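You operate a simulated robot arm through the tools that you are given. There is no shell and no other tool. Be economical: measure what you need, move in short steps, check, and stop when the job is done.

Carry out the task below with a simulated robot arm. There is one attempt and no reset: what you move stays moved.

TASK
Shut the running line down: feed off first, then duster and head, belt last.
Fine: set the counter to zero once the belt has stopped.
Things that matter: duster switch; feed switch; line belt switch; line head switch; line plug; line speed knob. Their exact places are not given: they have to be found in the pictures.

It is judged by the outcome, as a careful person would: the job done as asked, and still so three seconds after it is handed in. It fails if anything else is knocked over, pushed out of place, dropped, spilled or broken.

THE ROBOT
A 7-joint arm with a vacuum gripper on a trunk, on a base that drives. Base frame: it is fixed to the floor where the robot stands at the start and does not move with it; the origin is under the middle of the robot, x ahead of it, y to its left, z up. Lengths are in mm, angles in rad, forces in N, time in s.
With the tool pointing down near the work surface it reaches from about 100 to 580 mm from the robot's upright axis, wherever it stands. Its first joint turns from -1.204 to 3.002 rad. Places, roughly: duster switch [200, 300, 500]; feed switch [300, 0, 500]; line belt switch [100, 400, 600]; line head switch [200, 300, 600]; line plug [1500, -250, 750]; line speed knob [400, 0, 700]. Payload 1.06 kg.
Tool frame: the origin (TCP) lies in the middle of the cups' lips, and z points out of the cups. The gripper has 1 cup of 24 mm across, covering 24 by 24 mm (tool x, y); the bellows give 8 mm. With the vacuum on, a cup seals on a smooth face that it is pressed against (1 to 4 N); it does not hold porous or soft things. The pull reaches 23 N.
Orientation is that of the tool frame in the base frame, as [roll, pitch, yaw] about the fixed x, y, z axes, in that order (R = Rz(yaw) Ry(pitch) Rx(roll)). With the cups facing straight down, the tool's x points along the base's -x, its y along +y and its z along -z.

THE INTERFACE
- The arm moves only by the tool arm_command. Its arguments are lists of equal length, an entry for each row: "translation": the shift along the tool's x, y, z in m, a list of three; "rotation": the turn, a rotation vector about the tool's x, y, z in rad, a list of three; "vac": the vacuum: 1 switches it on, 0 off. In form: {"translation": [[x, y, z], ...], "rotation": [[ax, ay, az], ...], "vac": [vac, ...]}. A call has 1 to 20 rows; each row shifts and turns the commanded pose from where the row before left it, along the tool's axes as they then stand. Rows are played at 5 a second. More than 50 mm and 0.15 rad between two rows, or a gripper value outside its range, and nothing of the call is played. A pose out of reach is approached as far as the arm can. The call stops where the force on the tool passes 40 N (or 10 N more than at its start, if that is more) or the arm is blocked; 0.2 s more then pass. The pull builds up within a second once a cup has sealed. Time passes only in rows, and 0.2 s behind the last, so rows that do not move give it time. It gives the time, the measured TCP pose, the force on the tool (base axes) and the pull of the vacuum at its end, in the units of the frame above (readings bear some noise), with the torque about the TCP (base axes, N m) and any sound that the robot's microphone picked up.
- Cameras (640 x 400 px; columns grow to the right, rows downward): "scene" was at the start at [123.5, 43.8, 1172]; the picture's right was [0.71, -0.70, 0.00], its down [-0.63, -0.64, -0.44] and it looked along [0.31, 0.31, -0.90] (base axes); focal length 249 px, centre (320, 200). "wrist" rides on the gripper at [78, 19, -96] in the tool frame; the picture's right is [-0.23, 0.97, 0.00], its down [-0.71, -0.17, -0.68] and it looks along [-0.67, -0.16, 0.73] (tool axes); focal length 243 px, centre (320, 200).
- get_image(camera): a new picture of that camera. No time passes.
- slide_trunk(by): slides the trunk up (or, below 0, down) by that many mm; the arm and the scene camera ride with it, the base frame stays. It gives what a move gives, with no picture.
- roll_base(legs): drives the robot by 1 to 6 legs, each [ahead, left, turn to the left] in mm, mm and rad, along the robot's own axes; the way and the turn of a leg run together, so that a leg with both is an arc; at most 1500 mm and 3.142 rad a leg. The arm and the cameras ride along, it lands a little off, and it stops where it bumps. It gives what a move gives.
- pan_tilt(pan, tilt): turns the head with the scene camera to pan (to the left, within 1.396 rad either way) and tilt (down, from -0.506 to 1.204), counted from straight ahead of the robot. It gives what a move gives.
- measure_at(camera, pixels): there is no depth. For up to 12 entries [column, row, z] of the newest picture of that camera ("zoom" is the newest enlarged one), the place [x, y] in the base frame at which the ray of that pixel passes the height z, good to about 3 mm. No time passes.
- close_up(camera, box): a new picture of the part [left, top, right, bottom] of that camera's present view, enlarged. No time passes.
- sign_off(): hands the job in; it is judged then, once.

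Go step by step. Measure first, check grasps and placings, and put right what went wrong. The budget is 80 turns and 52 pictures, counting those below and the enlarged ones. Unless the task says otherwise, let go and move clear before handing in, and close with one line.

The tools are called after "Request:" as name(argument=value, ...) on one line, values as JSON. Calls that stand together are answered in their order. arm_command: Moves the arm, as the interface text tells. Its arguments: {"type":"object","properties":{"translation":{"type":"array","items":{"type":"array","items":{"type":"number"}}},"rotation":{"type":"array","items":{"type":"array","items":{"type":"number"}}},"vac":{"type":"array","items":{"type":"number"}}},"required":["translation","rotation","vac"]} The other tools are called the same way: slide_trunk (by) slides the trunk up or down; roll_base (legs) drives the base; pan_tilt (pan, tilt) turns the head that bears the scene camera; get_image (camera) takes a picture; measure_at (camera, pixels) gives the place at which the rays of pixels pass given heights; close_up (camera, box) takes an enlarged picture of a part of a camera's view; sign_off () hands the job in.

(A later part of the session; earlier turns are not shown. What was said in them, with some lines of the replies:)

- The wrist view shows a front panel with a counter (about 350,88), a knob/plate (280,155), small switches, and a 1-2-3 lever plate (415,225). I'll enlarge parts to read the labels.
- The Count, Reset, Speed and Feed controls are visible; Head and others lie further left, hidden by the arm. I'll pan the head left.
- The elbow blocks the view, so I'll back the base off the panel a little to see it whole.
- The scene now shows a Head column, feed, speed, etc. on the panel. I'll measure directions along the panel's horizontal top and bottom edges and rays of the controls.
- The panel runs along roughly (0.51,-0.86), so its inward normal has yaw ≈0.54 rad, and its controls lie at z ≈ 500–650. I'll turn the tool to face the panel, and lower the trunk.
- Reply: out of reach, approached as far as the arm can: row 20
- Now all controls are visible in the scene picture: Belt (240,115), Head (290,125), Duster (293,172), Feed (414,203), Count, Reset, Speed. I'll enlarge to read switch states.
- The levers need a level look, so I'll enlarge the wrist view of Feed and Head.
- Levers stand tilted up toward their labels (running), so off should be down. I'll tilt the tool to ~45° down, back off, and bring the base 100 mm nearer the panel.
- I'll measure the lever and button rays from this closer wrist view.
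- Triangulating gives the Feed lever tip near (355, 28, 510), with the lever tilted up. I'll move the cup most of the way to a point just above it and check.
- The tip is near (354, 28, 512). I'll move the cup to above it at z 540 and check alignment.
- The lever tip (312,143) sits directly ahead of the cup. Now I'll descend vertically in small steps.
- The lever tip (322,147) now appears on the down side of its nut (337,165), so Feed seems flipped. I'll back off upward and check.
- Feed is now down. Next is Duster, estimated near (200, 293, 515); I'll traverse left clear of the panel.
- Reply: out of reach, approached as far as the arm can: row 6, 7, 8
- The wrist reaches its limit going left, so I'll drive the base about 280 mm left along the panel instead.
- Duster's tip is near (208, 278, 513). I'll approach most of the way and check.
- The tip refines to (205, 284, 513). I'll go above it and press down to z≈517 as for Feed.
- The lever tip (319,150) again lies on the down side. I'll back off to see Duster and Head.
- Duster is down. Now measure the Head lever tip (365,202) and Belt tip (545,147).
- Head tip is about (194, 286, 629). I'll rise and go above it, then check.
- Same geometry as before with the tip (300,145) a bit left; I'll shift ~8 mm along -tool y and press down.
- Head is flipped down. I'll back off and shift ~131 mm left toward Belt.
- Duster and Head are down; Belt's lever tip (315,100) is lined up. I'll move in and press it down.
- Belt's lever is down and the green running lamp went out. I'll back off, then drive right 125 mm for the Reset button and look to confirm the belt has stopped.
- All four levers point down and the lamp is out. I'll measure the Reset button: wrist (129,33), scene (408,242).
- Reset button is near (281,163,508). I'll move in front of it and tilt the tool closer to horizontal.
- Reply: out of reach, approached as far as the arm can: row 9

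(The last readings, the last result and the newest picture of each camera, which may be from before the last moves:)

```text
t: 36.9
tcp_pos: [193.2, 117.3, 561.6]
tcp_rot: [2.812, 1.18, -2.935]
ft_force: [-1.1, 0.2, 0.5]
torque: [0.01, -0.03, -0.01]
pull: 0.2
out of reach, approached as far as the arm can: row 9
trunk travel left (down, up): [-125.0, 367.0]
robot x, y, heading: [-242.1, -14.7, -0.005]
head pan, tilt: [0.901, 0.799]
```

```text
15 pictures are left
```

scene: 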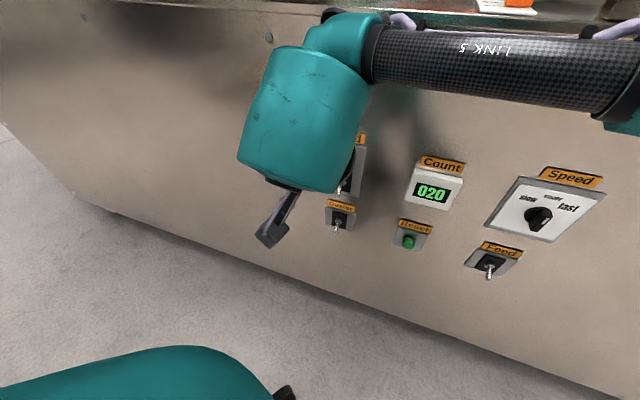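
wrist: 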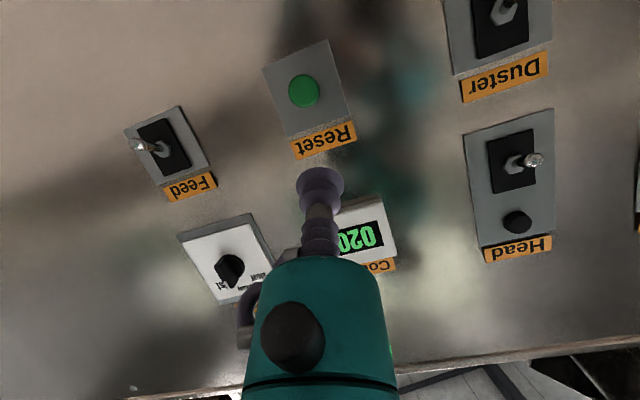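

Tilt worked; the height stopped at z 561. I'll lower the trunk 45 mm so the arm has more reach, and measure the button.

Request:
slide_trunk(by=-45)

Request:
get_image(camera="wrist")

Request:
measure_at(camera="wrist", pixels=[[303, 91, 515], [303, 91, 510], [303, 91, 505]])

```text
t: 37.7
tcp_pos: [191.7, 117.5, 517.0]
tcp_rot: [2.799, 1.184, -2.943]
ft_force: [-0.1, 0.7, 0.4]
torque: [-0.03, 0.04, 0.05]
pull: 0.1
trunk travel left (down, up): [-80.0, 412.0]
robot x, y, heading: [-245.8, -15.0, -0.002]
head pan, tilt: [0.901, 0.799]
```

```text
14 pictures are left
```

wrist: 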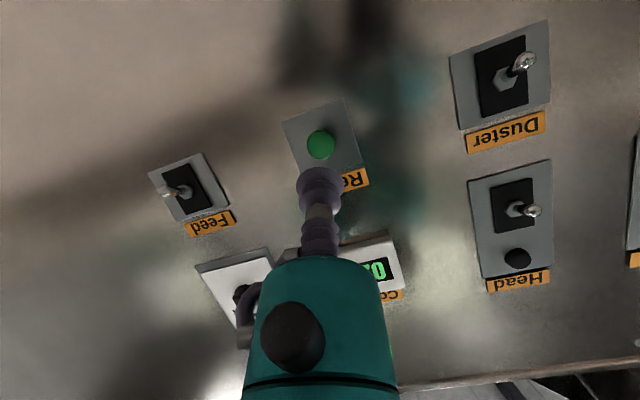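

```text
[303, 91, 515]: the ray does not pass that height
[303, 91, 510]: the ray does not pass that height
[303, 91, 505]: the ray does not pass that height
```

The predicted button pixel (320,142) matches the observed (320,145), so the position is right. I'll approach to ~15 mm and then start pushing along the panel normal.

Request:
arm_command(translation=[[-0.0076, -0.002, 0.0275], [-0.0076, -0.002, 0.0275], [-0.0076, -0.002, 0.0275], [-0.0014, 0.0001, 0.0037], [-0.0014, 0.0001, 0.0037], [0, 0, 0]], rotation=[[0, 0, 0], [0, 0, 0], [0, 0, 0], [0, 0, 0], [0, 0, 0], [0, 0, 0]], vac=[0, 0, 0, 0, 0, 0])

Request:
get_image(camera="wrist")

```text
t: 39.1
tcp_pos: [274.6, 160.3, 508.9]
tcp_rot: [2.809, 1.181, -2.938]
ft_force: [-1.8, -1.2, -0.7]
torque: [0.03, -0.01, 0.01]
pull: 0.0
trunk travel left (down, up): [-80.0, 412.0]
robot x, y, heading: [-243.2, -13.4, -0.006]
head pan, tilt: [0.901, 0.799]
```

```text
13 pictures are left
```

wrist: 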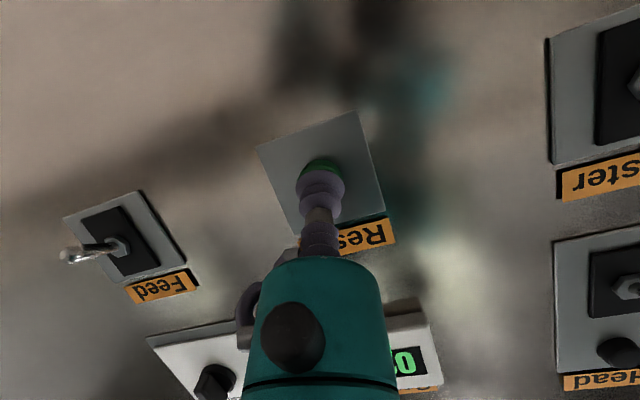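

Light contact (≈2 N), cup centred on the button. Pushing on in small steps.

Request:
arm_command(translation=[[-0.0011, 0.0001, 0.0028], [-0.0011, 0.0001, 0.0028], [-0.0011, 0.0001, 0.0028], [0, 0, 0]], rotation=[[0, 0, 0], [0, 0, 0], [0, 0, 0], [0, 0, 0]], vac=[0, 0, 0, 0])

Request:
close_up(camera="scene", box=[380, 140, 540, 290])

```text
t: 40.1
tcp_pos: [282.7, 164.9, 509.0]
tcp_rot: [2.806, 1.181, -2.937]
ft_force: [-6.7, -2.8, -1.8]
torque: [0.03, -0.06, 0.01]
pull: 0.1
trunk travel left (down, up): [-80.0, 412.0]
robot x, y, heading: [-246.2, -14.7, -0.002]
head pan, tilt: [0.901, 0.799]
heard: click
```

```text
2.67 times, centred on (460, 215) of scene
```

zoom: 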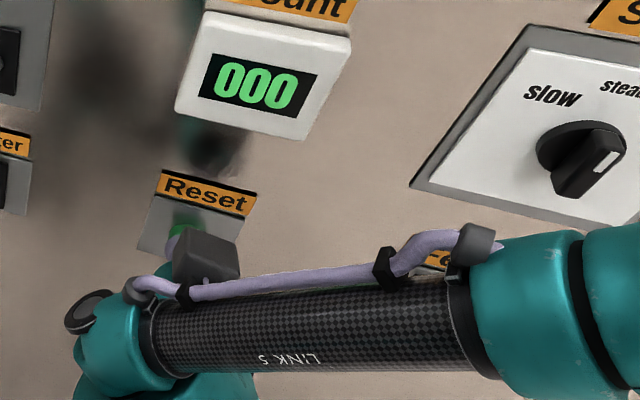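

A click, and the counter reads 000. I'll back off and check everything.

Request:
arm_command(translation=[[0.005, 0, -0.012], [0.0, 0, -0.04], [0, 0, -0.04], [0, 0, -0.03]], rotation=[[0, 0, 0], [0, 0, 0], [0, 0, 0], [0, 0, 0]], vac=[0, 0, 0, 0])

Request:
roll_base(legs=[[-172, -102, 0]])

Request:
get_image(camera="scene")

Request:
get_image(camera="wrist")

```text
t: 41.1
tcp_pos: [184.3, 101.8, 543.1]
tcp_rot: [2.8, 1.185, -2.943]
ft_force: [-0.6, 0.3, 0.1]
torque: [0.02, 0.02, -0.04]
pull: 0.1
trunk travel left (down, up): [-80.0, 412.0]
robot x, y, heading: [-243.9, -15.0, -0.004]
head pan, tilt: [0.901, 0.799]
```

```text
t: 42.7
tcp_pos: [10.8, -0.4, 542.7]
tcp_rot: [2.801, 1.183, -2.941]
ft_force: [-0.2, -0.9, 0.2]
torque: [0.01, 0.0, 0.03]
pull: 0.0
trunk travel left (down, up): [-80.0, 412.0]
robot x, y, heading: [-416.9, -116.7, -0.004]
head pan, tilt: [0.901, 0.799]
```

```text
11 pictures are left
```

scene: 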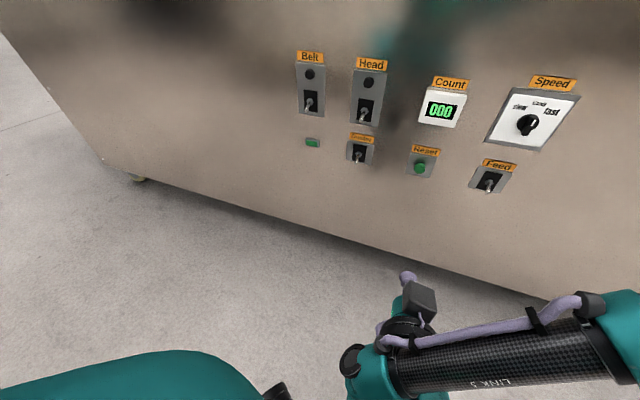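

```text
10 pictures are left
```

wrist: 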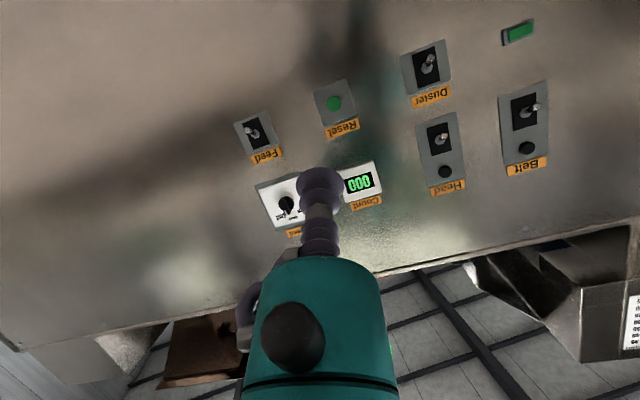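

Request:
close_up(camera="scene", box=[285, 40, 445, 180])

Request:
close_up(camera="scene", box=[400, 65, 590, 205])

```text
2.86 times, centred on (365, 110) of scene
```

zoom: 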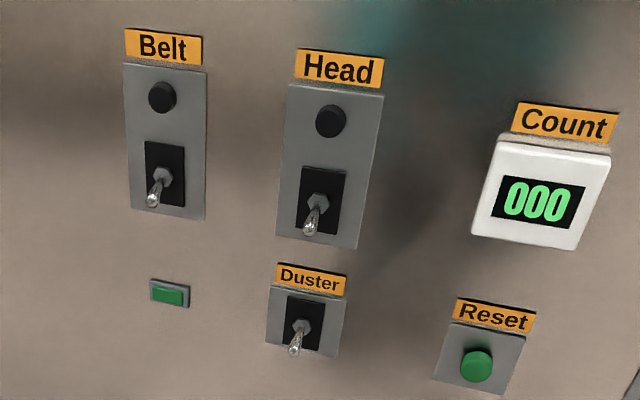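

```text
2.86 times, centred on (495, 135) of scene
```

zoom: 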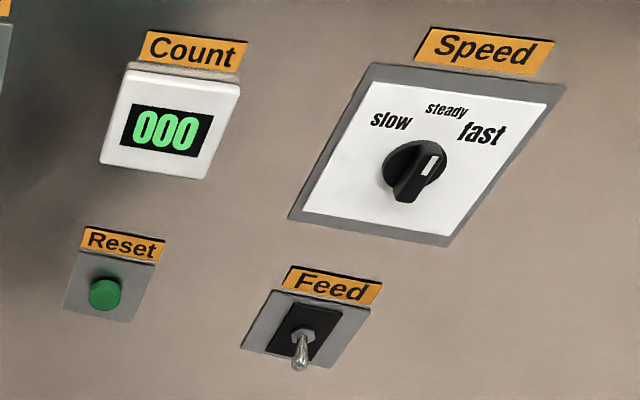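

All four levers (Feed, Duster, Head, Belt) point down, the running lamp is out, the counter reads 000, the speed knob still points to "steady", and the arm is clear. Handing in.

Request:
sign_off()

```text
The job is handed in.
```

The line is shut down: I switched off the feed, then the duster, the head and last the belt. With the belt stopped I set the counter to zero, and it reads 000.
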